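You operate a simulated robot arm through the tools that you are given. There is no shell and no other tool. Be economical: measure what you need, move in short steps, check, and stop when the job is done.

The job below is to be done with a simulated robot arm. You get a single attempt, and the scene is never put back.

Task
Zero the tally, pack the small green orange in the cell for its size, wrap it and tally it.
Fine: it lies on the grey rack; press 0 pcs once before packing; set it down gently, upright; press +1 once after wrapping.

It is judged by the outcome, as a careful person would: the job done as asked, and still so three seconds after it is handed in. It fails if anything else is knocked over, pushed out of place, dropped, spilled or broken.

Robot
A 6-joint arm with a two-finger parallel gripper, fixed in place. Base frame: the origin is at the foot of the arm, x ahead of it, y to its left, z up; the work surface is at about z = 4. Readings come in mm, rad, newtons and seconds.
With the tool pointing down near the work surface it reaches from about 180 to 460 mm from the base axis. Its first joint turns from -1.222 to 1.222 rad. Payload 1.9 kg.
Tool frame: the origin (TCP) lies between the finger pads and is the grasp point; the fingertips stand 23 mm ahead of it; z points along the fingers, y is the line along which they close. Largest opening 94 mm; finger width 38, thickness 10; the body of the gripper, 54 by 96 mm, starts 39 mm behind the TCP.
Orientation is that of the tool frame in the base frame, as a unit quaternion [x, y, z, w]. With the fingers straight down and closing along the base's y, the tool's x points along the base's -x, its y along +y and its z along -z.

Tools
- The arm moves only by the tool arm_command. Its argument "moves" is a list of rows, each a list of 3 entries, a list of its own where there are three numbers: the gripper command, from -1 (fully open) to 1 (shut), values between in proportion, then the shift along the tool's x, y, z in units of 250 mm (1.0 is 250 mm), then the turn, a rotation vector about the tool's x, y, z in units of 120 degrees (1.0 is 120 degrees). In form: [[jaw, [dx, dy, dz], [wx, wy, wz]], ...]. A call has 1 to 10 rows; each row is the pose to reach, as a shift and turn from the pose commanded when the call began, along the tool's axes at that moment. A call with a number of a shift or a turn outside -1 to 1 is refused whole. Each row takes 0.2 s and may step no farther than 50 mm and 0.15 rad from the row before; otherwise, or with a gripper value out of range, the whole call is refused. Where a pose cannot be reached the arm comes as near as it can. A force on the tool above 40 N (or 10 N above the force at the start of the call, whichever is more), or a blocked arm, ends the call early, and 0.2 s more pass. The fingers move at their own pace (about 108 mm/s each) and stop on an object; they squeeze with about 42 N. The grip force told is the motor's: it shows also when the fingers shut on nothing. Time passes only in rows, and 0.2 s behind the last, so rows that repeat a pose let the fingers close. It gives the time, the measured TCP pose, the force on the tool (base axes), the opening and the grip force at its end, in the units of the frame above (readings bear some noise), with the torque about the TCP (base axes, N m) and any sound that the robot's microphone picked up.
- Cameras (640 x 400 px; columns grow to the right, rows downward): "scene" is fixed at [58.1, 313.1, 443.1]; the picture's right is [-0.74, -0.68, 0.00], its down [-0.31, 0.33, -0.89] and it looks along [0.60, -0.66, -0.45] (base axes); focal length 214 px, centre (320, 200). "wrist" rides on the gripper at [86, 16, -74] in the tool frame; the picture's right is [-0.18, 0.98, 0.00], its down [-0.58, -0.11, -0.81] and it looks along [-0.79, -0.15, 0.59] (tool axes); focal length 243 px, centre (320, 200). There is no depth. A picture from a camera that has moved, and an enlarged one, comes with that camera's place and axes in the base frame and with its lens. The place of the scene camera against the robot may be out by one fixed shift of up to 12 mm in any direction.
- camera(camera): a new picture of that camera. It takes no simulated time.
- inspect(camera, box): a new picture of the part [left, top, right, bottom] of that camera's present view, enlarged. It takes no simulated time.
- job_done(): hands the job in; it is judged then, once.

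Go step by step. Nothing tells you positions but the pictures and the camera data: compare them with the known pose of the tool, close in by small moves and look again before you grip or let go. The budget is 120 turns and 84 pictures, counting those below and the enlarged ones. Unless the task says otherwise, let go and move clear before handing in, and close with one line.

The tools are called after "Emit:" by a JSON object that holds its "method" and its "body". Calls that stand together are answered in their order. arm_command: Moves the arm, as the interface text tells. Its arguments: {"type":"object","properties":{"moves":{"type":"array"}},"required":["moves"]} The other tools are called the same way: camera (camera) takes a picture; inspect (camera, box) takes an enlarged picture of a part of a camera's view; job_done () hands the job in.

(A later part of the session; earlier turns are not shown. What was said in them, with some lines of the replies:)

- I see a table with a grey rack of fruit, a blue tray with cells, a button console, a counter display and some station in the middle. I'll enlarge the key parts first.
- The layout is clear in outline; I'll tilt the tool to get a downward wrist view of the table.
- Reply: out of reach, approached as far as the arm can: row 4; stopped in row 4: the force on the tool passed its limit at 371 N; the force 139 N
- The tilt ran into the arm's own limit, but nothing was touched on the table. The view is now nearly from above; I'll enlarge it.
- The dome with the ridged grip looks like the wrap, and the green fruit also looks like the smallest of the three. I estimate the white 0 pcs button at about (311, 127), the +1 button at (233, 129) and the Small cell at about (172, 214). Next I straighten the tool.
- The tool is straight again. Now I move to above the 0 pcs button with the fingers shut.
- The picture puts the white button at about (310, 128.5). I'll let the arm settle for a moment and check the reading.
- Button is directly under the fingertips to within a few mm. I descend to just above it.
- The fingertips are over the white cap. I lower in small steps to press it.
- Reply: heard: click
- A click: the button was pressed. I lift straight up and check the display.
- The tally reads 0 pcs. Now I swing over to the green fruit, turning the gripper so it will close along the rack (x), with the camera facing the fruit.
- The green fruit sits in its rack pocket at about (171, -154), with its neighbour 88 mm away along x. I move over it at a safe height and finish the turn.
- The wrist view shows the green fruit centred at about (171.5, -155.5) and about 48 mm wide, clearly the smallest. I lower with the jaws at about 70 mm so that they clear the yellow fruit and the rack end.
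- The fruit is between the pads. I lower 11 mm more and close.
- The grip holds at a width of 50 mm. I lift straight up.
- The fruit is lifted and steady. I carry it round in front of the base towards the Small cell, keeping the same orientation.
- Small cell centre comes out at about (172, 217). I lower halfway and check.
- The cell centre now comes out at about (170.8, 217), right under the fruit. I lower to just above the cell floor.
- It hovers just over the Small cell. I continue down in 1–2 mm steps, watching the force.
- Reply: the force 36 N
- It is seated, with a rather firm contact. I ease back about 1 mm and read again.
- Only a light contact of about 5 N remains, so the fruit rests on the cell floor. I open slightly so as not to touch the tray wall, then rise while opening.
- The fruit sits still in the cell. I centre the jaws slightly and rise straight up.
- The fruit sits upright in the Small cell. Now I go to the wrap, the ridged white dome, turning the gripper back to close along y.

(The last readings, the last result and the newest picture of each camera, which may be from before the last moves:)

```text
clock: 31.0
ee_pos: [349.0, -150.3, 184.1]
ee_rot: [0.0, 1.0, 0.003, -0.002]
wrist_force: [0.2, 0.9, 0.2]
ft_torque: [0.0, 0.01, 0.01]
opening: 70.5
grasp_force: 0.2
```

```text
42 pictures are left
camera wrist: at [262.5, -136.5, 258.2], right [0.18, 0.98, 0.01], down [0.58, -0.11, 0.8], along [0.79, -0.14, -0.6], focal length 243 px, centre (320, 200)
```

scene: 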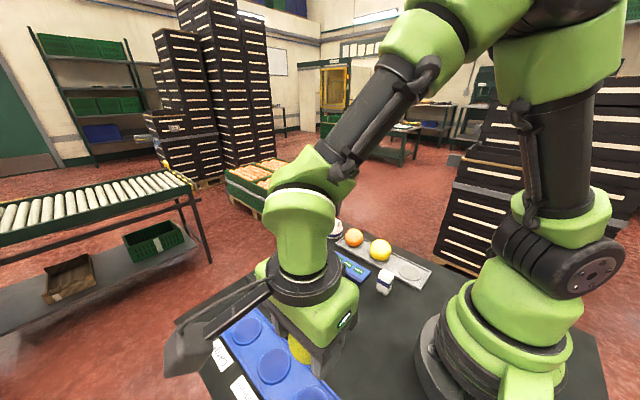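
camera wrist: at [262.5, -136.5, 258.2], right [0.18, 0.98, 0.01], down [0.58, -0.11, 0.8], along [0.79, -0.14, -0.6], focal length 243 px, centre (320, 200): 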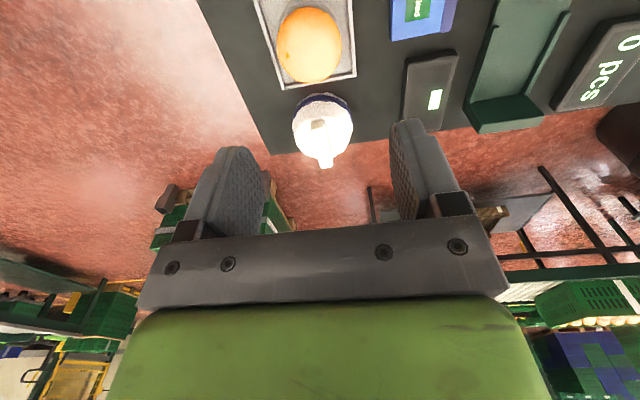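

Emit:
{"method": "inspect", "body": {"camera": "wrist", "box": [256, 80, 384, 180]}}

```text
4.00 times, centred on (320, 130) of wrist
camera zoom: at [262.5, -136.5, 258.2], right [0.18, 0.98, 0.01], down [0.58, -0.11, 0.8], along [0.79, -0.14, -0.6], focal length 970 px, centre (320, 480)
```

zoom: 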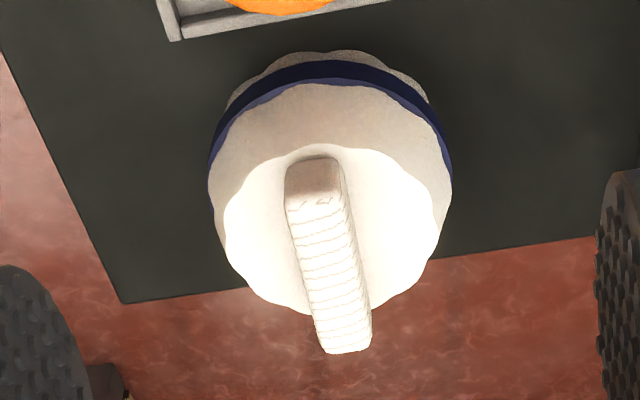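

The dome's ridged tab runs along x at roughly (420–430, -160). I move closer for a second view to triangulate its height.

Emit:
{"method": "arm_command", "body": {"moves": [[-0.3, [-0.1, -0.02, 0.04], [0, 0, 0]], [-0.3, [-0.2, -0.036, 0.1], [0, 0, 0]], [-0.3, [-0.2, -0.036, 0.14], [0, 0, 0]], [-0.3, [-0.2, -0.036, 0.14], [0, 0, 0]]]}}

Emit:
{"method": "camera", "body": {"camera": "wrist"}}

Emit:
{"method": "inspect", "body": {"camera": "scene", "box": [280, 160, 408, 260]}}

```text
clock: 32.0
ee_pos: [399.0, -158.0, 150.9]
ee_rot: [0.0, 1.0, 0.003, -0.002]
wrist_force: [0.3, -0.4, -1.5]
ft_torque: [0.01, 0.01, 0.0]
opening: 61.4
grasp_force: 0.0
```

```text
40 pictures are left
camera wrist: at [312.8, -143.5, 224.5], right [0.18, 0.98, 0.01], down [0.58, -0.11, 0.8], along [0.79, -0.15, -0.6], focal length 243 px, centre (320, 200)
```

wrist: 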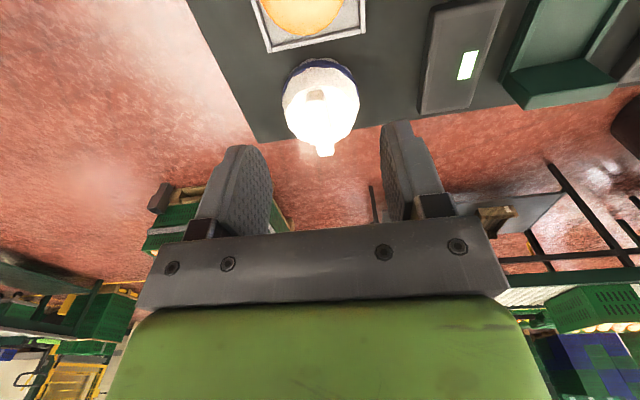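

```text
4.00 times, centred on (344, 210) of scene
camera zoom: at [58.1, 313.1, 443.1], right [-0.74, -0.68, 0.0], down [-0.31, 0.33, -0.89], along [0.6, -0.66, -0.45], focal length 858 px, centre (224, 160)
```

zoom: 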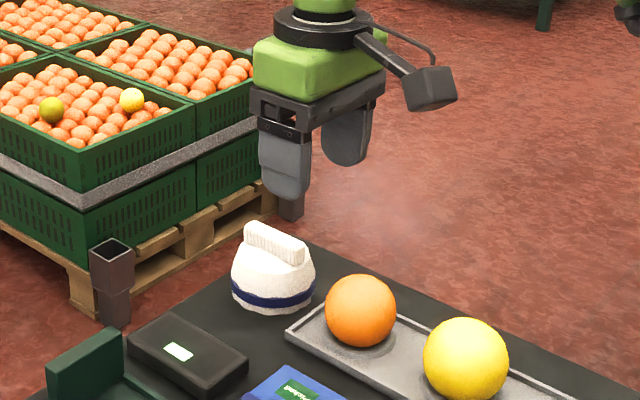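

Emit:
{"method": "inspect", "body": {"camera": "wrist", "box": [256, 50, 384, 170]}}

```text
3.33 times, centred on (320, 110) of wrist
camera zoom: at [312.8, -143.5, 224.5], right [0.18, 0.98, 0.01], down [0.58, -0.11, 0.8], along [0.79, -0.15, -0.6], focal length 809 px, centre (320, 500)
```

zoom: 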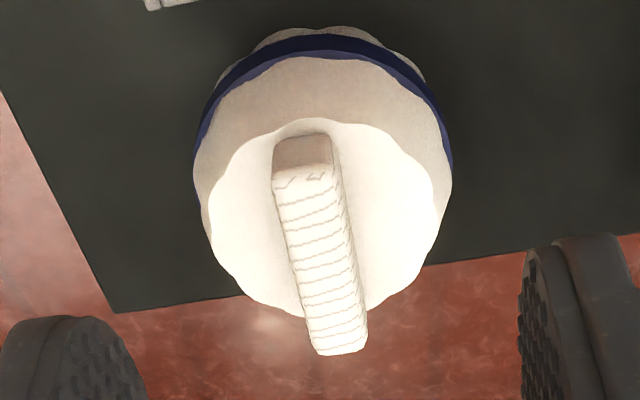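

The tab centre looks to be about (435, -165) with its top at z of about 62, near the reach limit. I advance above it and check what pose is reached.

Emit:
{"method": "arm_command", "body": {"moves": [[-0.3, [-0.06, -0.014, 0.06], [0, 0, 0]], [-0.3, [-0.12, -0.028, 0.12], [0, 0, 0]], [-0.3, [-0.12, -0.028, 0.16], [0, 0, 0]], [-0.3, [-0.12, -0.028, 0.16], [0, 0, 0]]]}}

Emit:
{"method": "camera", "body": {"camera": "wrist"}}

Emit:
{"method": "inspect", "body": {"camera": "scene", "box": [290, 170, 386, 250]}}

```text
clock: 33.0
ee_pos: [429.4, -165.1, 111.0]
ee_rot: [-0.001, 1.0, 0.004, -0.002]
wrist_force: [0.4, 0.0, 0.1]
ft_torque: [-0.01, 0.01, 0.04]
opening: 61.1
grasp_force: 0.1
```

```text
37 pictures are left
camera wrist: at [343.3, -150.8, 184.4], right [0.18, 0.98, 0.01], down [0.58, -0.11, 0.8], along [0.79, -0.14, -0.6], focal length 243 px, centre (320, 200)
```

wrist: 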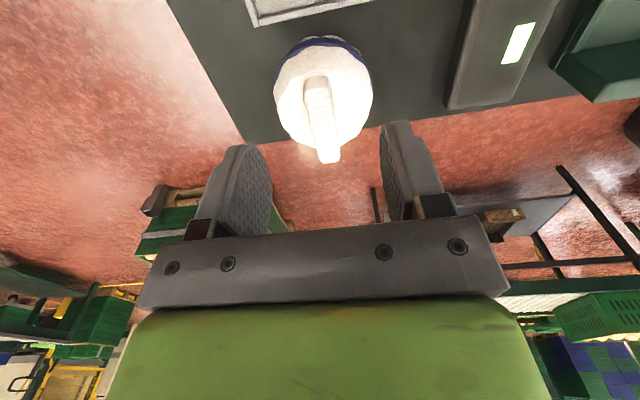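

```text
5.00 times, centred on (338, 210) of scene
camera zoom: at [58.1, 313.1, 443.1], right [-0.74, -0.68, 0.0], down [-0.31, 0.33, -0.89], along [0.6, -0.66, -0.45], focal length 1072 px, centre (230, 150)
```

zoom: 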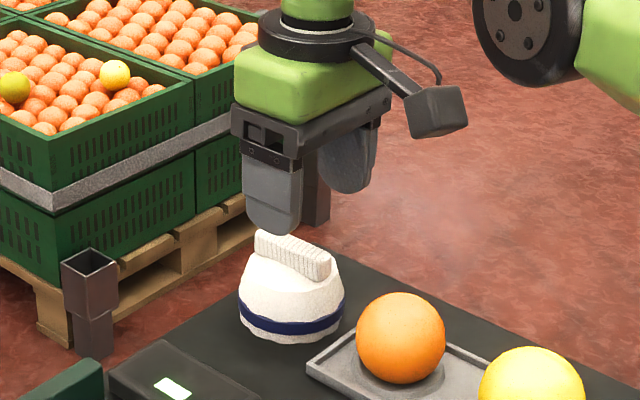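

Emit:
{"method": "arm_command", "body": {"moves": [[-0.3, [0, 0, 0.05], [0, 0, 0]], [-0.3, [0, 0.002, 0.092], [0, 0, 0]], [-0.3, [0, 0.002, 0.092], [0, 0, 0]]]}}

Emit:
{"method": "inspect", "body": {"camera": "wrist", "box": [200, 40, 440, 240]}}

Emit:
{"method": "inspect", "body": {"camera": "scene", "box": [300, 185, 380, 245]}}

```text
clock: 33.8
ee_pos: [430.1, -164.9, 87.3]
ee_rot: [0.001, 1.0, 0.004, -0.002]
wrist_force: [0.6, -0.7, 0.1]
ft_torque: [0.02, -0.03, -0.03]
opening: 61.0
grasp_force: 0.0
```

```text
2.00 times, centred on (320, 140) of wrist
camera zoom: at [342.8, -150.1, 161.0], right [0.19, 0.98, 0.01], down [0.58, -0.11, 0.8], along [0.79, -0.15, -0.6], focal length 485 px, centre (320, 320)
```

zoom: 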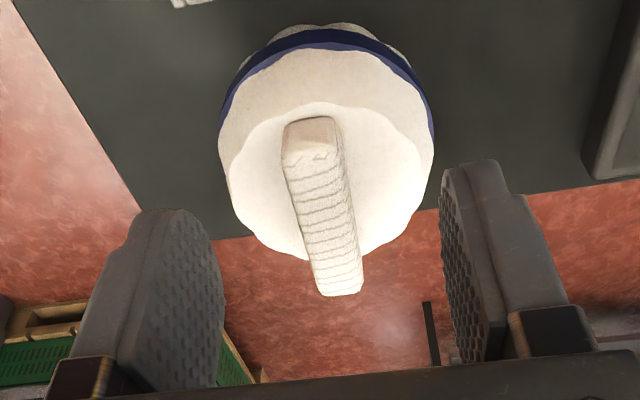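

```text
6.67 times, centred on (340, 215) of scene
camera zoom: at [58.1, 313.1, 443.1], right [-0.74, -0.68, 0.0], down [-0.31, 0.33, -0.89], along [0.6, -0.66, -0.45], focal length 1430 px, centre (187, 100)
```

zoom: 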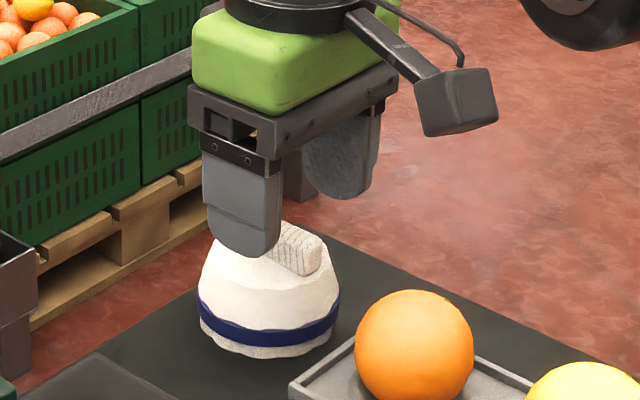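

The tab spans x of about 411–459 at y of about -165.5, with its top near z = 62. I lower so the tips straddle it just above the dome's shoulder.

Emit:
{"method": "arm_command", "body": {"moves": [[-0.3, [-0.012, -0.002, 0.02], [0, 0, 0]], [-0.3, [-0.024, -0.003, 0.036], [0, 0, 0]], [-0.3, [-0.024, -0.003, 0.044], [0, 0, 0]], [-0.3, [-0.024, -0.003, 0.044], [0, 0, 0]]]}}

Emit:
{"method": "inspect", "body": {"camera": "wrist", "box": [200, 60, 440, 240]}}

Emit:
{"method": "inspect", "body": {"camera": "scene", "box": [300, 185, 380, 245]}}

```text
clock: 34.8
ee_pos: [430.5, -162.4, 77.6]
ee_rot: [0.0, 1.0, 0.004, -0.002]
wrist_force: [-0.4, 1.0, -0.2]
ft_torque: [-0.01, -0.01, 0.02]
opening: 61.1
grasp_force: 0.1
out of reach, approached as far as the arm can: row 1, 2, 3, 4
```

```text
2.22 times, centred on (320, 150) of wrist
camera zoom: at [344.2, -147.3, 152.3], right [0.18, 0.98, 0.01], down [0.58, -0.11, 0.8], along [0.79, -0.15, -0.6], focal length 539 px, centre (320, 311)
```

zoom: 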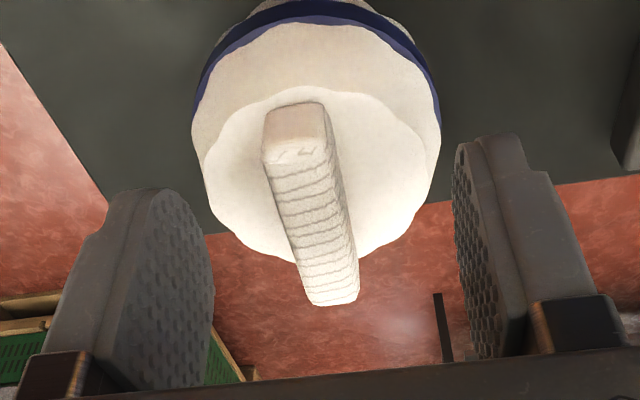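

```text
6.67 times, centred on (340, 215) of scene
camera zoom: at [58.1, 313.1, 443.1], right [-0.74, -0.68, 0.0], down [-0.31, 0.33, -0.89], along [0.6, -0.66, -0.45], focal length 1430 px, centre (187, 100)
```

zoom: 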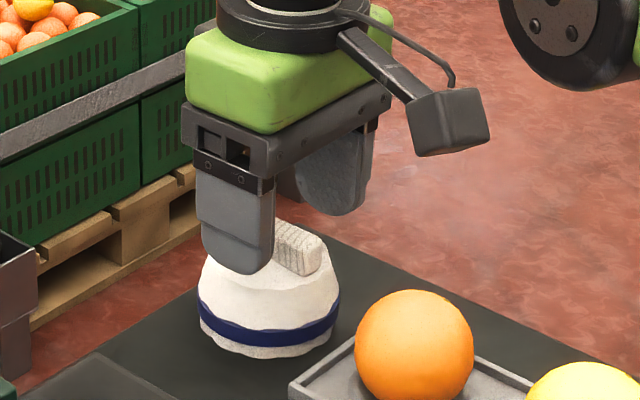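

The arm is at its reach limit about 5 mm short of the tab's middle, but the 38 mm fingers still cover most of the tab. I centre in y, lower slightly and check before closing.

Emit:
{"method": "arm_command", "body": {"moves": [[-0.3, [0.006, -0.007, 0.006], [0, 0, 0]], [-0.3, [0.006, -0.007, 0.012], [0, 0, 0]], [-0.3, [0.006, -0.007, 0.012], [0, 0, 0]]]}}

Emit:
{"method": "inspect", "body": {"camera": "wrist", "box": [200, 60, 440, 240]}}

```text
clock: 35.6
ee_pos: [429.2, -164.2, 75.3]
ee_rot: [0.0, 1.0, 0.003, -0.002]
wrist_force: [0.3, -0.4, 0.2]
ft_torque: [0.0, 0.0, 0.03]
opening: 61.1
grasp_force: 0.1
```

```text
2.22 times, centred on (320, 150) of wrist
camera zoom: at [343.0, -148.8, 149.4], right [0.18, 0.98, 0.01], down [0.58, -0.11, 0.8], along [0.79, -0.15, -0.6], focal length 539 px, centre (320, 311)
```

zoom: 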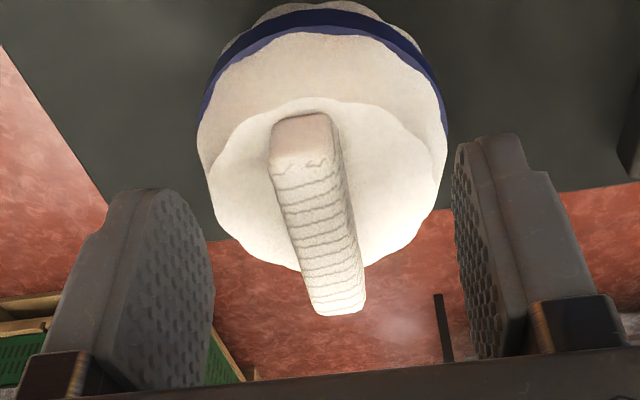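

The tab is lined up between the fingertips to within about 1.5 mm. I nudge, close, and look.

Emit:
{"method": "arm_command", "body": {"moves": [[-0.3, [0, -0.004, 0.004], [0, 0, 0]], [0.2, [0, -0.004, 0.004], [0, 0, 0]], [0.5, [0, -0.004, 0.004], [0, 0, 0]], [0.7, [0, -0.004, 0.004], [0, 0, 0]], [1, [0, -0.004, 0.004], [0, 0, 0]], [1, [0, -0.004, 0.004], [0, 0, 0]]]}}

Emit:
{"method": "inspect", "body": {"camera": "wrist", "box": [200, 60, 440, 240]}}

Emit:
{"method": "inspect", "body": {"camera": "scene", "box": [300, 185, 380, 245]}}

```text
clock: 37.0
ee_pos: [430.2, -164.8, 74.6]
ee_rot: [0.002, 1.0, 0.003, -0.002]
wrist_force: [-0.4, -0.5, -0.6]
ft_torque: [0.0, -0.03, -0.01]
opening: 13.9
grasp_force: 42.3
```

```text
2.22 times, centred on (320, 150) of wrist
camera zoom: at [342.7, -150.1, 148.7], right [0.18, 0.98, 0.01], down [0.58, -0.11, 0.8], along [0.79, -0.15, -0.6], focal length 539 px, centre (320, 311)
```

zoom: 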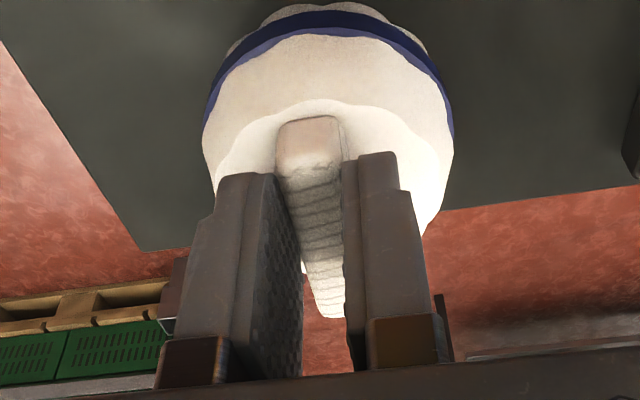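

```text
6.67 times, centred on (340, 215) of scene
camera zoom: at [58.1, 313.1, 443.1], right [-0.74, -0.68, 0.0], down [-0.31, 0.33, -0.89], along [0.6, -0.66, -0.45], focal length 1430 px, centre (187, 100)
```

zoom: 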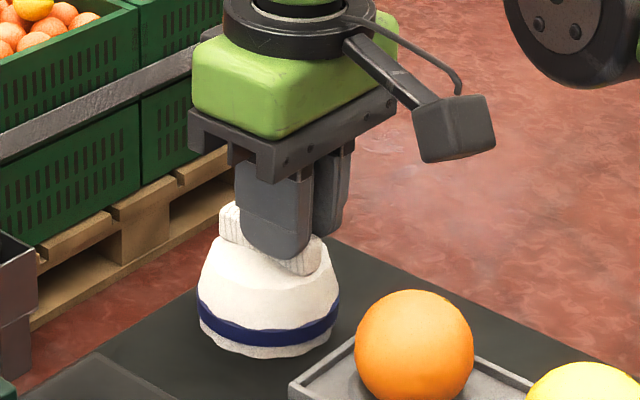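

The tab is gripped at a width of 13.9 mm. I lift gently and check that the wrap hangs straight.

Emit:
{"method": "arm_command", "body": {"moves": [[1, [0, 0, -0.02], [0, 0, 0]], [1, [0.02, 0, -0.06], [0, 0, 0]], [1, [0.06, 0, -0.16], [0, 0, 0]], [1, [0.12, 0, -0.28], [0, 0, 0]], [1, [0.16, 0, -0.42], [0, 0, 0]], [1, [0.16, 0, -0.42], [0, 0, 0]]]}}

Emit:
{"method": "camera", "body": {"camera": "wrist"}}

Emit:
{"method": "inspect", "body": {"camera": "scene", "box": [280, 120, 408, 220]}}

```text
clock: 38.4
ee_pos: [388.2, -165.1, 178.3]
ee_rot: [0.001, 1.0, 0.003, -0.002]
wrist_force: [-0.6, -0.2, 0.6]
ft_torque: [0.03, 0.0, -0.03]
opening: 14.0
grasp_force: 41.7
```

```text
28 pictures are left
camera wrist: at [301.3, -150.0, 252.4], right [0.19, 0.98, 0.01], down [0.58, -0.12, 0.8], along [0.79, -0.15, -0.6], focal length 243 px, centre (320, 200)
```

wrist: 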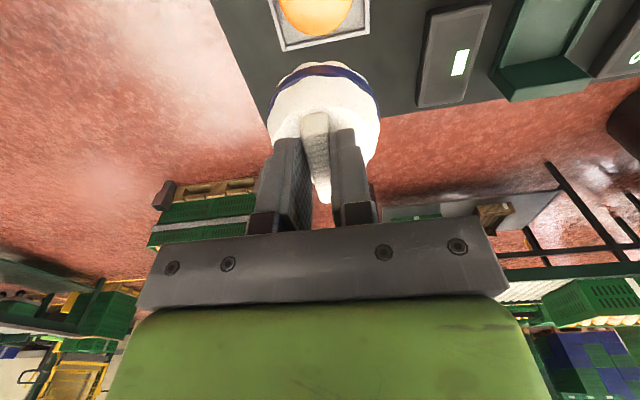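

```text
4.00 times, centred on (344, 170) of scene
camera zoom: at [58.1, 313.1, 443.1], right [-0.74, -0.68, 0.0], down [-0.31, 0.33, -0.89], along [0.6, -0.66, -0.45], focal length 858 px, centre (224, 320)
```

zoom: 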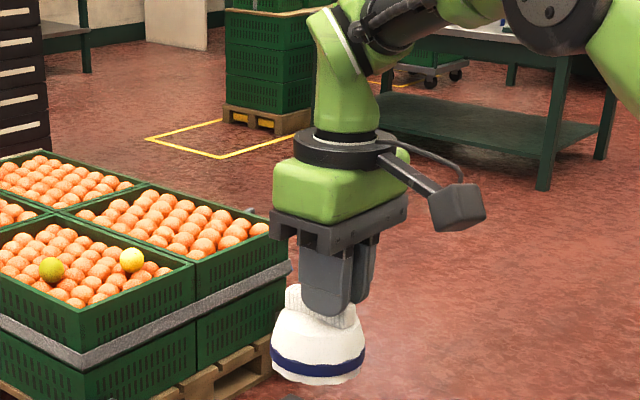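

It hangs straight. I take a closer look to determine the wrap's centre relative to the fingers.

Emit:
{"method": "inspect", "body": {"camera": "wrist", "box": [240, 40, 400, 240]}}

```text
2.00 times, centred on (320, 140) of wrist
camera zoom: at [301.3, -150.0, 252.4], right [0.19, 0.98, 0.01], down [0.58, -0.12, 0.8], along [0.79, -0.15, -0.6], focal length 485 px, centre (320, 320)
```

zoom: 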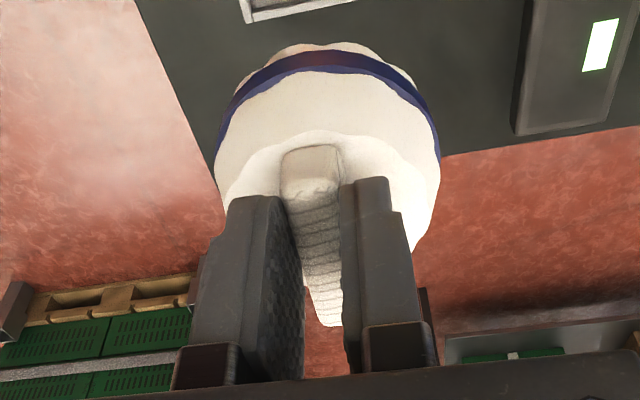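

The wrap centre is about 6 mm beyond the TCP in +x. I carry it over to the Small cell at a safe height.

Emit:
{"method": "arm_command", "body": {"moves": [[1, [0.03, 0.06, -0.02], [0, 0, 0]], [1, [0.07, 0.16, -0.04], [0, 0, 0]], [1, [0.12, 0.28, -0.04], [0, 0, 0]], [1, [0.18, 0.42, -0.04], [0, 0, 0]], [1, [0.24, 0.56, -0.04], [0, 0, 0]], [1, [0.3, 0.7, -0.04], [0, 0, 0]], [1, [0.36, 0.82, -0.04], [0, 0, 0]], [1, [0.4, 0.9, -0.04], [0, 0, 0]], [1, [0.4, 0.9, -0.04], [0, 0, 0]]]}}

```text
clock: 40.4
ee_pos: [289.1, 59.5, 192.9]
ee_rot: [0.001, 1.0, 0.003, -0.001]
wrist_force: [-0.5, 0.2, -0.7]
ft_torque: [-0.01, -0.01, 0.01]
opening: 13.9
grasp_force: 42.5
```

Emit:
{"method": "arm_command", "body": {"moves": [[1, [0.08, 0.1, 0], [0, 0, 0]], [1, [0.18, 0.23, 0], [0, 0, 0]], [1, [0.29, 0.37, 0], [0, 0, 0]], [1, [0.4, 0.5, 0], [0, 0, 0]], [1, [0.47, 0.59, 0.05], [0, 0, 0]], [1, [0.496, 0.622, 0.1], [0, 0, 0]], [1, [0.496, 0.622, 0.1], [0, 0, 0]], [1, [0.496, 0.622, 0.1], [0, 0, 0]]]}}

Emit:
{"method": "camera", "body": {"camera": "wrist"}}

Emit:
{"method": "inspect", "body": {"camera": "scene", "box": [220, 220, 412, 400]}}

```text
clock: 42.2
ee_pos: [165.0, 213.5, 169.0]
ee_rot: [0.001, 1.0, 0.003, -0.002]
wrist_force: [-0.8, 0.7, 0.5]
ft_torque: [0.0, -0.01, 0.01]
opening: 14.0
grasp_force: 41.8
```

```text
25 pictures are left
camera wrist: at [79.0, 228.5, 242.0], right [0.19, 0.98, 0.01], down [0.58, -0.11, 0.8], along [0.79, -0.15, -0.6], focal length 243 px, centre (320, 200)
```

wrist: 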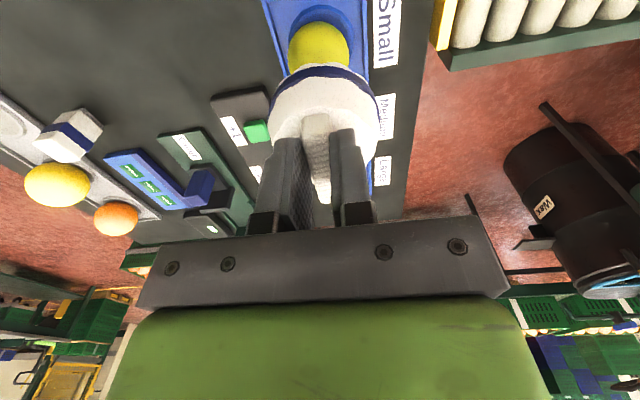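

```text
2.22 times, centred on (316, 310) of scene
camera zoom: at [58.1, 313.1, 443.1], right [-0.74, -0.68, 0.0], down [-0.31, 0.33, -0.89], along [0.6, -0.66, -0.45], focal length 477 px, centre (329, -44)
```

zoom: 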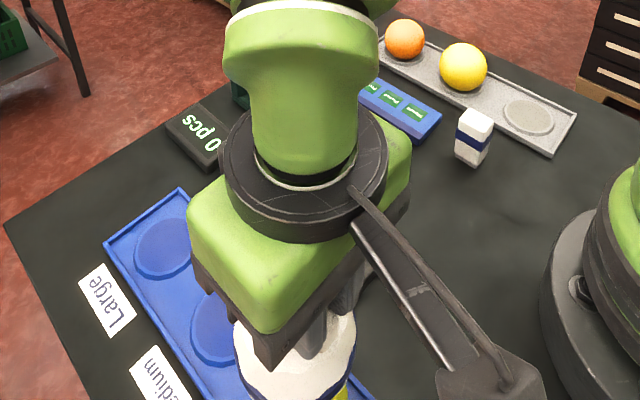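

Emit:
{"method": "inspect", "body": {"camera": "wrist", "box": [240, 0, 400, 100]}}

```text
4.00 times, centred on (320, 50) of wrist
camera zoom: at [79.0, 228.5, 242.0], right [0.19, 0.98, 0.01], down [0.58, -0.11, 0.8], along [0.79, -0.15, -0.6], focal length 970 px, centre (320, 800)
```

zoom: 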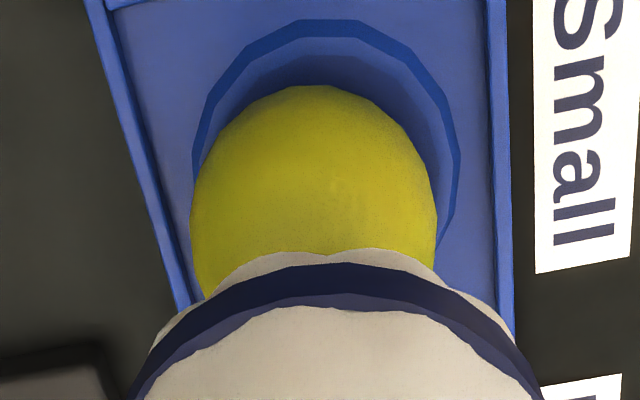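

The wrist view shows the fruit slightly to the -y side of the wrap's axis. I shift by about (-1.5, -3.5) and lower so the rim is just above the fruit, then check.

Emit:
{"method": "arm_command", "body": {"moves": [[1, [0.006, -0.014, 0.04], [0, 0, 0]], [1, [0.006, -0.014, 0.1], [0, 0, 0]], [1, [0.006, -0.014, 0.124], [0, 0, 0]], [1, [0.006, -0.014, 0.124], [0, 0, 0]]]}}

Emit:
{"method": "inspect", "body": {"camera": "wrist", "box": [240, 20, 400, 140]}}

Emit:
{"method": "inspect", "body": {"camera": "scene", "box": [240, 280, 400, 400]}}

```text
clock: 43.2
ee_pos: [164.2, 211.1, 137.3]
ee_rot: [0.0, 1.0, 0.004, -0.001]
wrist_force: [-0.2, 0.5, 0.1]
ft_torque: [-0.02, 0.0, 0.02]
opening: 13.9
grasp_force: 42.3
```

```text
3.33 times, centred on (320, 80) of wrist
camera zoom: at [77.6, 225.8, 211.2], right [0.19, 0.98, 0.01], down [0.58, -0.11, 0.8], along [0.79, -0.15, -0.6], focal length 809 px, centre (320, 600)
```

zoom: 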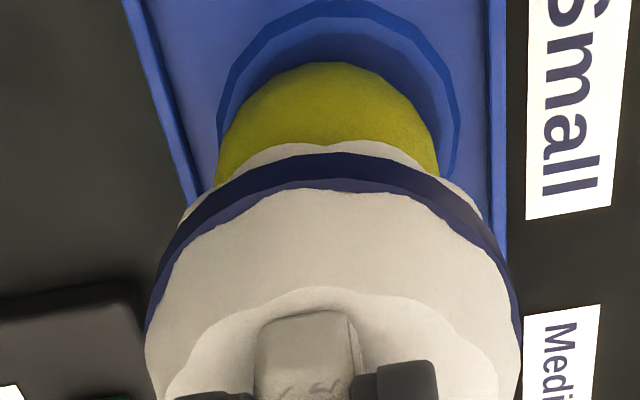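

```text
3.33 times, centred on (320, 340) of scene
camera zoom: at [58.1, 313.1, 443.1], right [-0.74, -0.68, 0.0], down [-0.31, 0.33, -0.89], along [0.6, -0.66, -0.45], focal length 715 px, centre (320, -267)
```

zoom: 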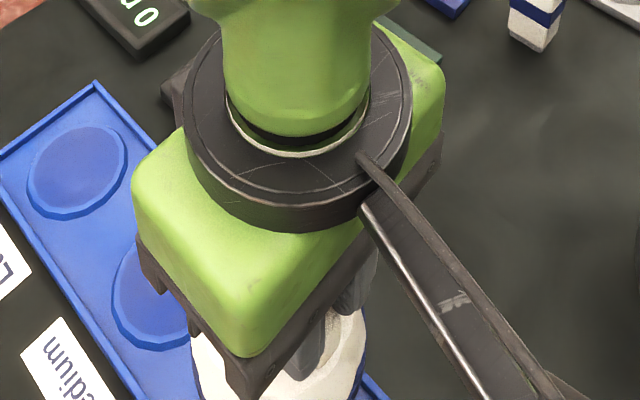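

The wrap looks about 1 mm off in y and about 3 mm too far in +x. I correct that and lower the rim partway over the fruit while watching the force.

Emit:
{"method": "arm_command", "body": {"moves": [[1, [0.012, -0.004, 0], [0, 0, 0]], [1, [0.012, -0.004, 0.02], [0, 0, 0]], [1, [0.012, -0.004, 0.04], [0, 0, 0]], [1, [0.012, -0.004, 0.056], [0, 0, 0]], [1, [0.012, -0.004, 0.056], [0, 0, 0]]]}}

Emit:
{"method": "inspect", "body": {"camera": "wrist", "box": [240, 20, 400, 140]}}

```text
clock: 44.4
ee_pos: [161.6, 210.0, 122.4]
ee_rot: [0.002, 1.0, 0.003, -0.001]
wrist_force: [0.0, 0.2, -0.2]
ft_torque: [0.04, -0.02, 0.0]
opening: 14.0
grasp_force: 42.2
```

```text
3.33 times, centred on (320, 80) of wrist
camera zoom: at [74.4, 225.2, 196.8], right [0.19, 0.98, 0.01], down [0.58, -0.11, 0.8], along [0.79, -0.15, -0.6], focal length 809 px, centre (320, 600)
```

zoom: 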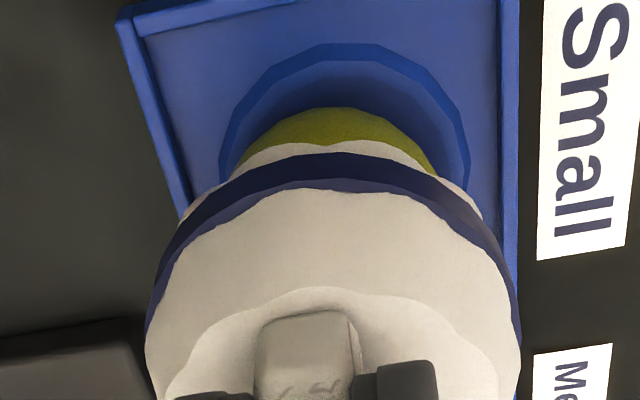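

The fruit and rim centres agree to within about 1.5 mm. I keep lowering in small steps with force checks.

Emit:
{"method": "arm_command", "body": {"moves": [[1, [0.004, 0, 0.012], [0, 0, 0]], [1, [0.004, 0, 0.024], [0, 0, 0]], [1, [0.004, 0, 0.036], [0, 0, 0]], [1, [0.004, 0, 0.048], [0, 0, 0]]]}}

```text
clock: 45.4
ee_pos: [160.4, 210.7, 110.8]
ee_rot: [0.0, 1.0, 0.004, -0.001]
wrist_force: [-0.1, -0.5, -0.4]
ft_torque: [0.01, -0.02, 0.08]
opening: 13.8
grasp_force: 41.8
```

Emit:
{"method": "arm_command", "body": {"moves": [[1, [0, 0, 0.012], [0, 0, 0]], [1, [0, 0, 0.024], [0, 0, 0]], [1, [0, 0, 0.036], [0, 0, 0]], [1, [0, 0, 0.048], [0, 0, 0]]]}}

Emit:
{"method": "inspect", "body": {"camera": "wrist", "box": [240, 20, 400, 140]}}

```text
clock: 46.4
ee_pos: [160.3, 210.8, 99.5]
ee_rot: [0.002, 1.0, 0.003, -0.001]
wrist_force: [-0.2, -0.2, -0.1]
ft_torque: [-0.01, 0.0, -0.02]
opening: 14.1
grasp_force: 41.8
```

```text
3.33 times, centred on (320, 80) of wrist
camera zoom: at [73.5, 225.8, 173.2], right [0.19, 0.98, 0.01], down [0.58, -0.12, 0.8], along [0.79, -0.15, -0.6], focal length 809 px, centre (320, 600)
```

zoom: 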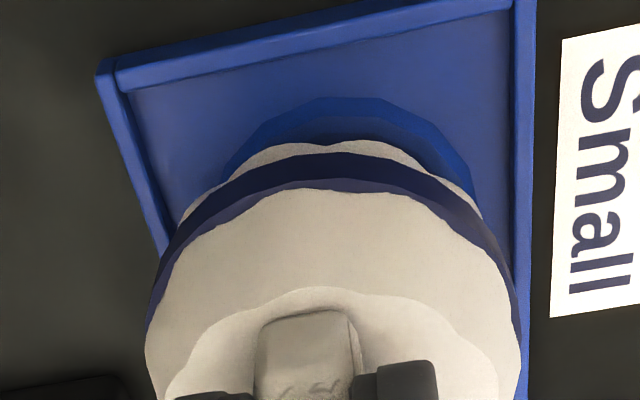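

No contact so far. The tray's inner width (y of about 180–249) only just fits the wrap, so I shift +2.5 mm in y to centre it in the tray, then continue.

Emit:
{"method": "arm_command", "body": {"moves": [[1, [0, 0.005, 0.004], [0, 0, 0]], [1, [0, 0.01, 0.008], [0, 0, 0]], [1, [0, 0.01, 0.02], [0, 0, 0]], [1, [0, 0.01, 0.032], [0, 0, 0]]]}}

```text
clock: 47.4
ee_pos: [160.4, 214.2, 90.0]
ee_rot: [0.0, 1.0, 0.004, -0.002]
wrist_force: [-1.1, 0.0, 0.4]
ft_torque: [0.0, 0.02, 0.0]
opening: 13.9
grasp_force: 42.4
```

Emit:
{"method": "inspect", "body": {"camera": "wrist", "box": [240, 20, 400, 140]}}

Emit:
{"method": "arm_command", "body": {"moves": [[1, [0, 0, 0.006], [0, 0, 0]], [1, [0, 0, 0.012], [0, 0, 0]], [1, [0, 0, 0.012], [0, 0, 0]]]}}

```text
3.33 times, centred on (320, 80) of wrist
camera zoom: at [74.0, 228.9, 164.8], right [0.18, 0.98, 0.01], down [0.58, -0.11, 0.8], along [0.79, -0.14, -0.6], focal length 809 px, centre (320, 600)
```

zoom: 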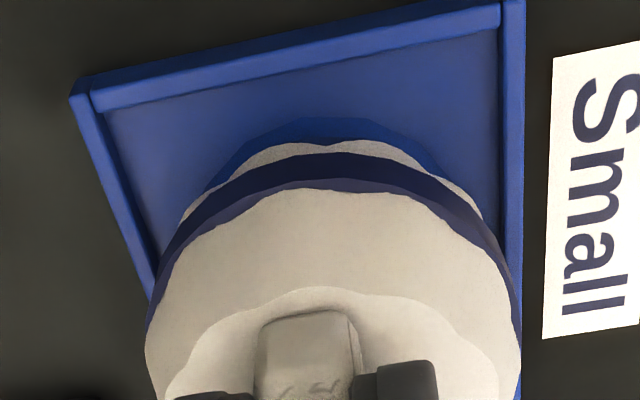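

```text
clock: 48.2
ee_pos: [161.0, 214.5, 88.1]
ee_rot: [0.001, 1.0, 0.004, -0.001]
wrist_force: [-3.7, -1.3, 35.0]
ft_torque: [-0.06, -0.17, 0.0]
opening: 14.2
grasp_force: 41.7
```

Contact at TCP z of about 88. I ease off slightly and look at how the rim sits before releasing.

Emit:
{"method": "arm_command", "body": {"moves": [[1, [0, 0, -0.004], [0, 0, 0]], [1, [0, 0, -0.004], [0, 0, 0]]]}}

Emit:
{"method": "inspect", "body": {"camera": "wrist", "box": [240, 20, 400, 140]}}

Emit:
{"method": "inspect", "body": {"camera": "scene", "box": [250, 310, 400, 400]}}

```text
clock: 48.8
ee_pos: [160.7, 213.1, 87.5]
ee_rot: [0.001, 1.0, 0.003, -0.002]
wrist_force: [0.7, 1.9, 19.0]
ft_torque: [0.12, -0.24, 0.0]
opening: 13.7
grasp_force: 42.1
```

```text
3.33 times, centred on (320, 80) of wrist
camera zoom: at [74.4, 228.7, 162.3], right [0.18, 0.98, 0.01], down [0.58, -0.12, 0.8], along [0.79, -0.14, -0.6], focal length 809 px, centre (320, 600)
```

zoom: 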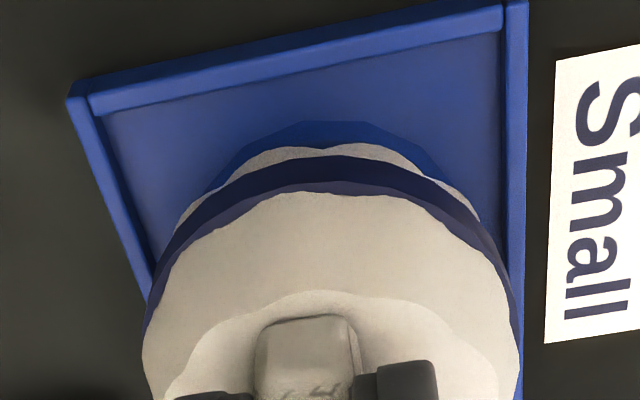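

```text
4.27 times, centred on (325, 355) of scene
camera zoom: at [58.1, 313.0, 443.2], right [-0.74, -0.68, 0.0], down [-0.31, 0.34, -0.89], along [0.6, -0.66, -0.45], focal length 915 px, centre (299, -461)
```

zoom: 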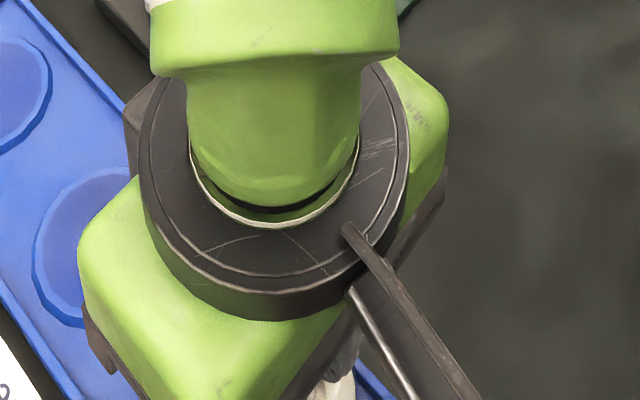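

The contact could be the rim touching a tray wall rather than the deck, as the wrap looks about 2 mm towards +y and a little +x of the cell centre. I raise it slightly, shift (-2, -2) and lower again to compare the contact height.

Emit:
{"method": "arm_command", "body": {"moves": [[1, [0, 0, -0.016], [0, 0, 0]], [1, [0.004, -0.004, -0.016], [0, 0, 0]], [1, [0.008, -0.008, -0.016], [0, 0, 0]], [1, [0.008, -0.008, -0.008], [0, 0, 0]], [1, [0.008, -0.008, 0.0], [0, 0, 0]]]}}

```text
clock: 50.0
ee_pos: [156.9, 210.2, 89.4]
ee_rot: [0.001, 1.0, 0.003, -0.002]
wrist_force: [-0.3, 0.5, -0.5]
ft_torque: [0.0, 0.0, -0.01]
opening: 13.8
grasp_force: 41.6
```

Emit:
{"method": "arm_command", "body": {"moves": [[1, [0, 0, 0.004], [0, 0, 0]], [1, [0, 0, 0.008], [0, 0, 0]], [1, [0, 0, 0.008], [0, 0, 0]]]}}

```text
clock: 50.8
ee_pos: [157.2, 211.7, 87.7]
ee_rot: [0.0, 1.0, 0.004, -0.001]
wrist_force: [-3.1, -2.4, 34.3]
ft_torque: [-0.09, -0.24, -0.03]
opening: 14.1
grasp_force: 41.8
```

Emit:
{"method": "arm_command", "body": {"moves": [[1, [0, 0, -0.005], [0, 0, 0]], [1, [0, 0, -0.006], [0, 0, 0]]]}}

Emit:
{"method": "inspect", "body": {"camera": "wrist", "box": [270, 40, 370, 105]}}

```text
clock: 51.4
ee_pos: [159.2, 211.4, 87.8]
ee_rot: [0.002, 1.0, 0.003, -0.002]
wrist_force: [0.3, 2.2, 3.4]
ft_torque: [0.1, -0.03, -0.01]
opening: 14.0
grasp_force: 42.2
```

```text
6.15 times, centred on (320, 72) of wrist
camera zoom: at [72.1, 226.7, 162.4], right [0.18, 0.98, 0.0], down [0.59, -0.11, 0.8], along [0.79, -0.15, -0.6], focal length 1493 px, centre (320, 985)
```

zoom: 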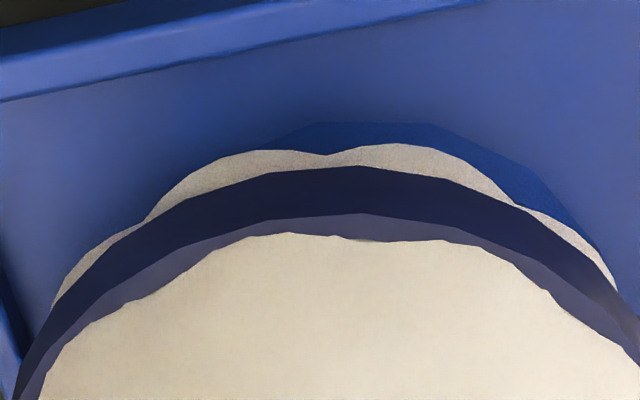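

The wrap rests on the deck with light central contact, enclosing the fruit and covering the cell. I open the fingers gently and look.

Emit:
{"method": "arm_command", "body": {"moves": [[0.55, [0, 0, 0], [0, 0, 0]], [0.4, [0, 0, 0], [0, 0, 0]], [0.2, [0, 0, 0], [0, 0, 0]], [0.2, [0, 0, 0], [0, 0, 0]]]}}

Emit:
{"method": "camera", "body": {"camera": "wrist"}}

```text
clock: 52.4
ee_pos: [158.8, 212.0, 88.7]
ee_rot: [0.0, 1.0, 0.004, -0.002]
wrist_force: [0.6, -0.1, -0.2]
ft_torque: [-0.03, -0.03, -0.02]
opening: 37.7
grasp_force: 0.0
```

```text
14 pictures are left
camera wrist: at [72.2, 226.9, 162.7], right [0.18, 0.98, 0.01], down [0.58, -0.11, 0.8], along [0.79, -0.15, -0.6], focal length 243 px, centre (320, 200)
```

wrist: 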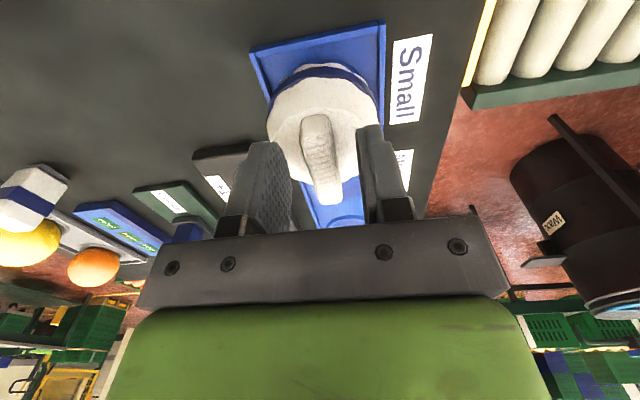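

The wrap stays put. I rise straight up and verify with the scene camera.

Emit:
{"method": "arm_command", "body": {"moves": [[0.2, [0, 0, -0.05], [0, 0, 0]], [0.2, [0, 0, -0.14], [0, 0, 0]], [0.2, [0, 0, -0.3], [0, 0, 0]], [1, [0, 0, -0.45], [0, 0, 0]], [1, [-0.06, -0.1, -0.45], [0, 0, 0]], [1, [-0.16, -0.22, -0.45], [0, 0, 0]], [1, [-0.28, -0.32, -0.45], [0, 0, 0]], [1, [-0.29, -0.33, -0.45], [0, 0, 0]]]}}

Emit:
{"method": "inspect", "body": {"camera": "scene", "box": [200, 270, 392, 400]}}

Emit:
{"method": "camera", "body": {"camera": "wrist"}}

```text
clock: 54.2
ee_pos: [230.8, 128.7, 198.8]
ee_rot: [0.001, 1.0, 0.003, -0.002]
wrist_force: [-0.1, 0.4, -0.4]
ft_torque: [-0.01, -0.01, 0.0]
opening: 0.0
grasp_force: 41.7
```

```text
3.08 times, centred on (296, 335) of scene
camera zoom: at [58.1, 313.1, 443.1], right [-0.74, -0.68, 0.0], down [-0.31, 0.33, -0.89], along [0.6, -0.66, -0.45], focal length 660 px, centre (394, -215)
```

zoom: 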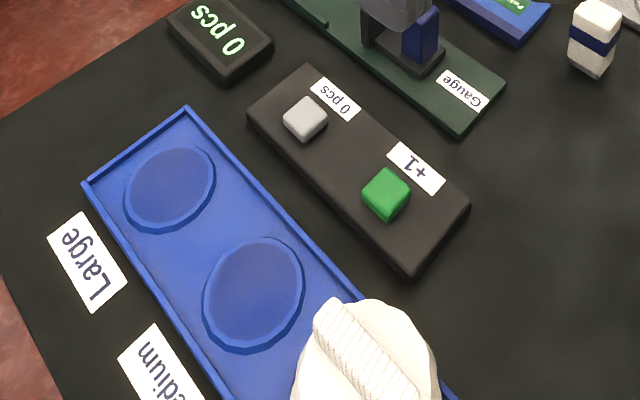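

```text
12 pictures are left
camera wrist: at [144.8, 143.1, 273.5], right [0.19, 0.98, 0.01], down [0.58, -0.11, 0.8], along [0.79, -0.15, -0.6], focal length 243 px, centre (320, 200)
```

wrist: 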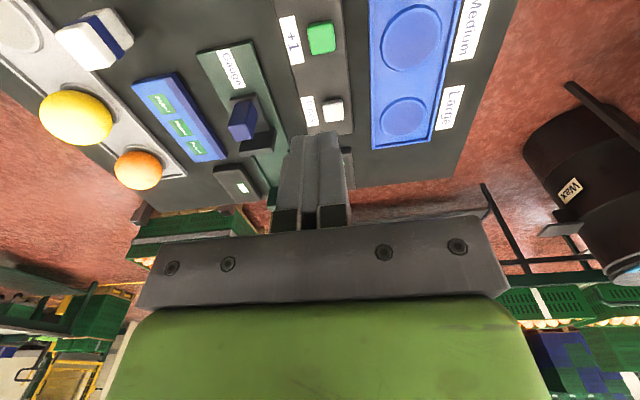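

Emit:
{"method": "inspect", "body": {"camera": "scene", "box": [270, 340, 366, 400]}}

```text
6.67 times, centred on (318, 370) of scene
camera zoom: at [58.1, 313.1, 443.1], right [-0.74, -0.68, 0.0], down [-0.31, 0.33, -0.89], along [0.6, -0.66, -0.45], focal length 1430 px, centre (333, -933)
```

zoom: 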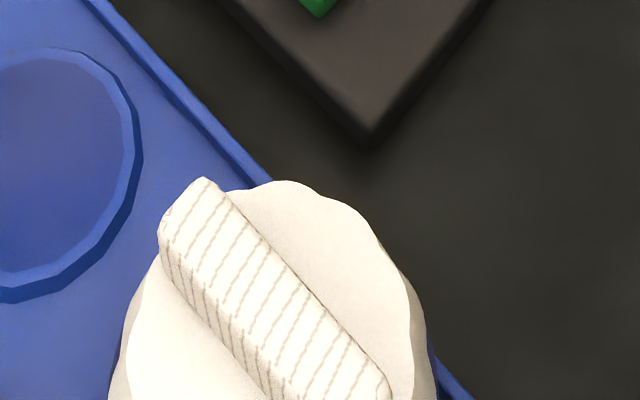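

The wrap sits squarely in the tray. Now I press +1: the green button is at about (233, 127); I descend to just above it.

Emit:
{"method": "arm_command", "body": {"moves": [[1, [-0.008, 0, 0.16], [0, 0, 0]], [1, [-0.008, 0, 0.34], [0, 0, 0]], [1, [-0.008, 0, 0.5], [0, 0, 0]], [1, [-0.008, 0, 0.56], [0, 0, 0]], [1, [-0.008, 0, 0.56], [0, 0, 0]]]}}

Emit:
{"method": "camera", "body": {"camera": "wrist"}}

```text
clock: 55.4
ee_pos: [233.7, 130.1, 59.2]
ee_rot: [0.001, 1.0, 0.004, -0.003]
wrist_force: [0.0, -0.6, 0.9]
ft_torque: [0.01, 0.01, 0.0]
opening: 0.0
grasp_force: 42.0
```

```text
10 pictures are left
camera wrist: at [146.2, 145.1, 133.3], right [0.19, 0.98, 0.01], down [0.58, -0.11, 0.8], along [0.79, -0.15, -0.6], focal length 243 px, centre (320, 200)
```

wrist: 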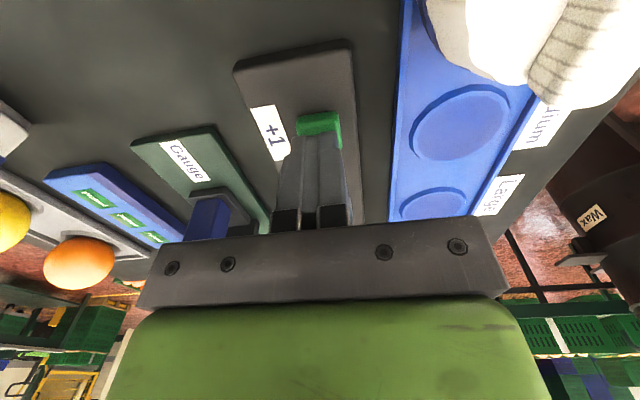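

The fingertips are over the green cap. I press with the same small steps as before.

Emit:
{"method": "arm_command", "body": {"moves": [[1, [0, 0, 0.016], [0, 0, 0]], [1, [0, 0, 0.028], [0, 0, 0]], [1, [0, 0, 0.04], [0, 0, 0]], [1, [0, 0, 0.048], [0, 0, 0]], [1, [0, 0, 0.054], [0, 0, 0]]]}}

```text
clock: 56.6
ee_pos: [232.4, 131.1, 46.6]
ee_rot: [0.0, 1.0, 0.004, -0.002]
wrist_force: [-0.7, 0.9, 1.2]
ft_torque: [0.01, 0.0, 0.01]
opening: 0.0
grasp_force: 41.8
```

Emit:
{"method": "arm_command", "body": {"moves": [[1, [0, 0, 0.005], [0, 0, 0]], [1, [0, 0, 0.01], [0, 0, 0]]]}}

```text
clock: 57.2
ee_pos: [232.1, 128.9, 44.2]
ee_rot: [0.0, 1.0, 0.003, -0.002]
wrist_force: [0.8, 1.5, 1.9]
ft_torque: [-0.03, -0.06, 0.02]
opening: 0.0
grasp_force: 42.1
heard: click
```

A click. I lift straight up and check the display and the wrap.

Emit:
{"method": "arm_command", "body": {"moves": [[1, [0, 0, -0.08], [0, 0, 0]], [1, [0, 0, -0.24], [0, 0, 0]], [1, [0, 0, -0.42], [0, 0, 0]], [1, [-0.1, -0.1, -0.56], [0, 0, 0]], [1, [-0.2, -0.25, -0.6], [0, 0, 0]], [1, [-0.28, -0.4, -0.6], [0, 0, 0]], [1, [-0.28, -0.4, -0.6], [0, 0, 0]]]}}

Emit:
{"method": "inspect", "body": {"camera": "scene", "box": [180, 240, 436, 400]}}

```text
clock: 58.8
ee_pos: [306.9, 27.3, 194.3]
ee_rot: [0.001, 1.0, 0.003, -0.002]
wrist_force: [-0.5, 0.2, -1.4]
ft_torque: [0.01, 0.03, 0.03]
opening: 0.0
grasp_force: 41.8
```

```text
2.50 times, centred on (308, 320) of scene
camera zoom: at [58.1, 313.0, 443.1], right [-0.74, -0.68, 0.0], down [-0.31, 0.33, -0.89], along [0.6, -0.66, -0.45], focal length 536 px, centre (350, -100)
```

zoom: 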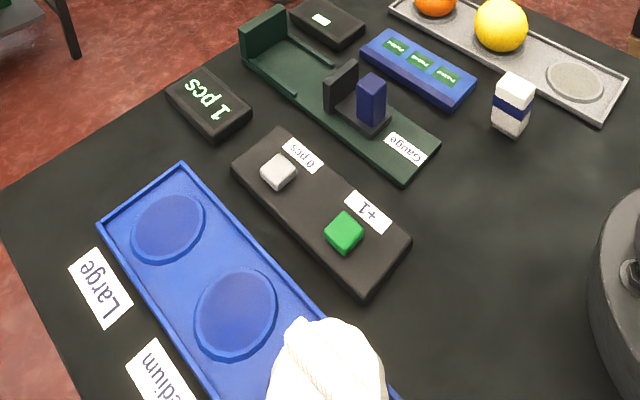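

The tally reads 1 pcs, the wrap covers the fruit in the Small cell, and everything else is where it was. The arm is clear, so I hand in.

Emit:
{"method": "job_done", "body": {}}

```text
The job is handed in.
```

The tally was zeroed, the small green orange was packed in the Small cell and wrapped, and +1 was pressed once, so the tally now reads 1 pcs.
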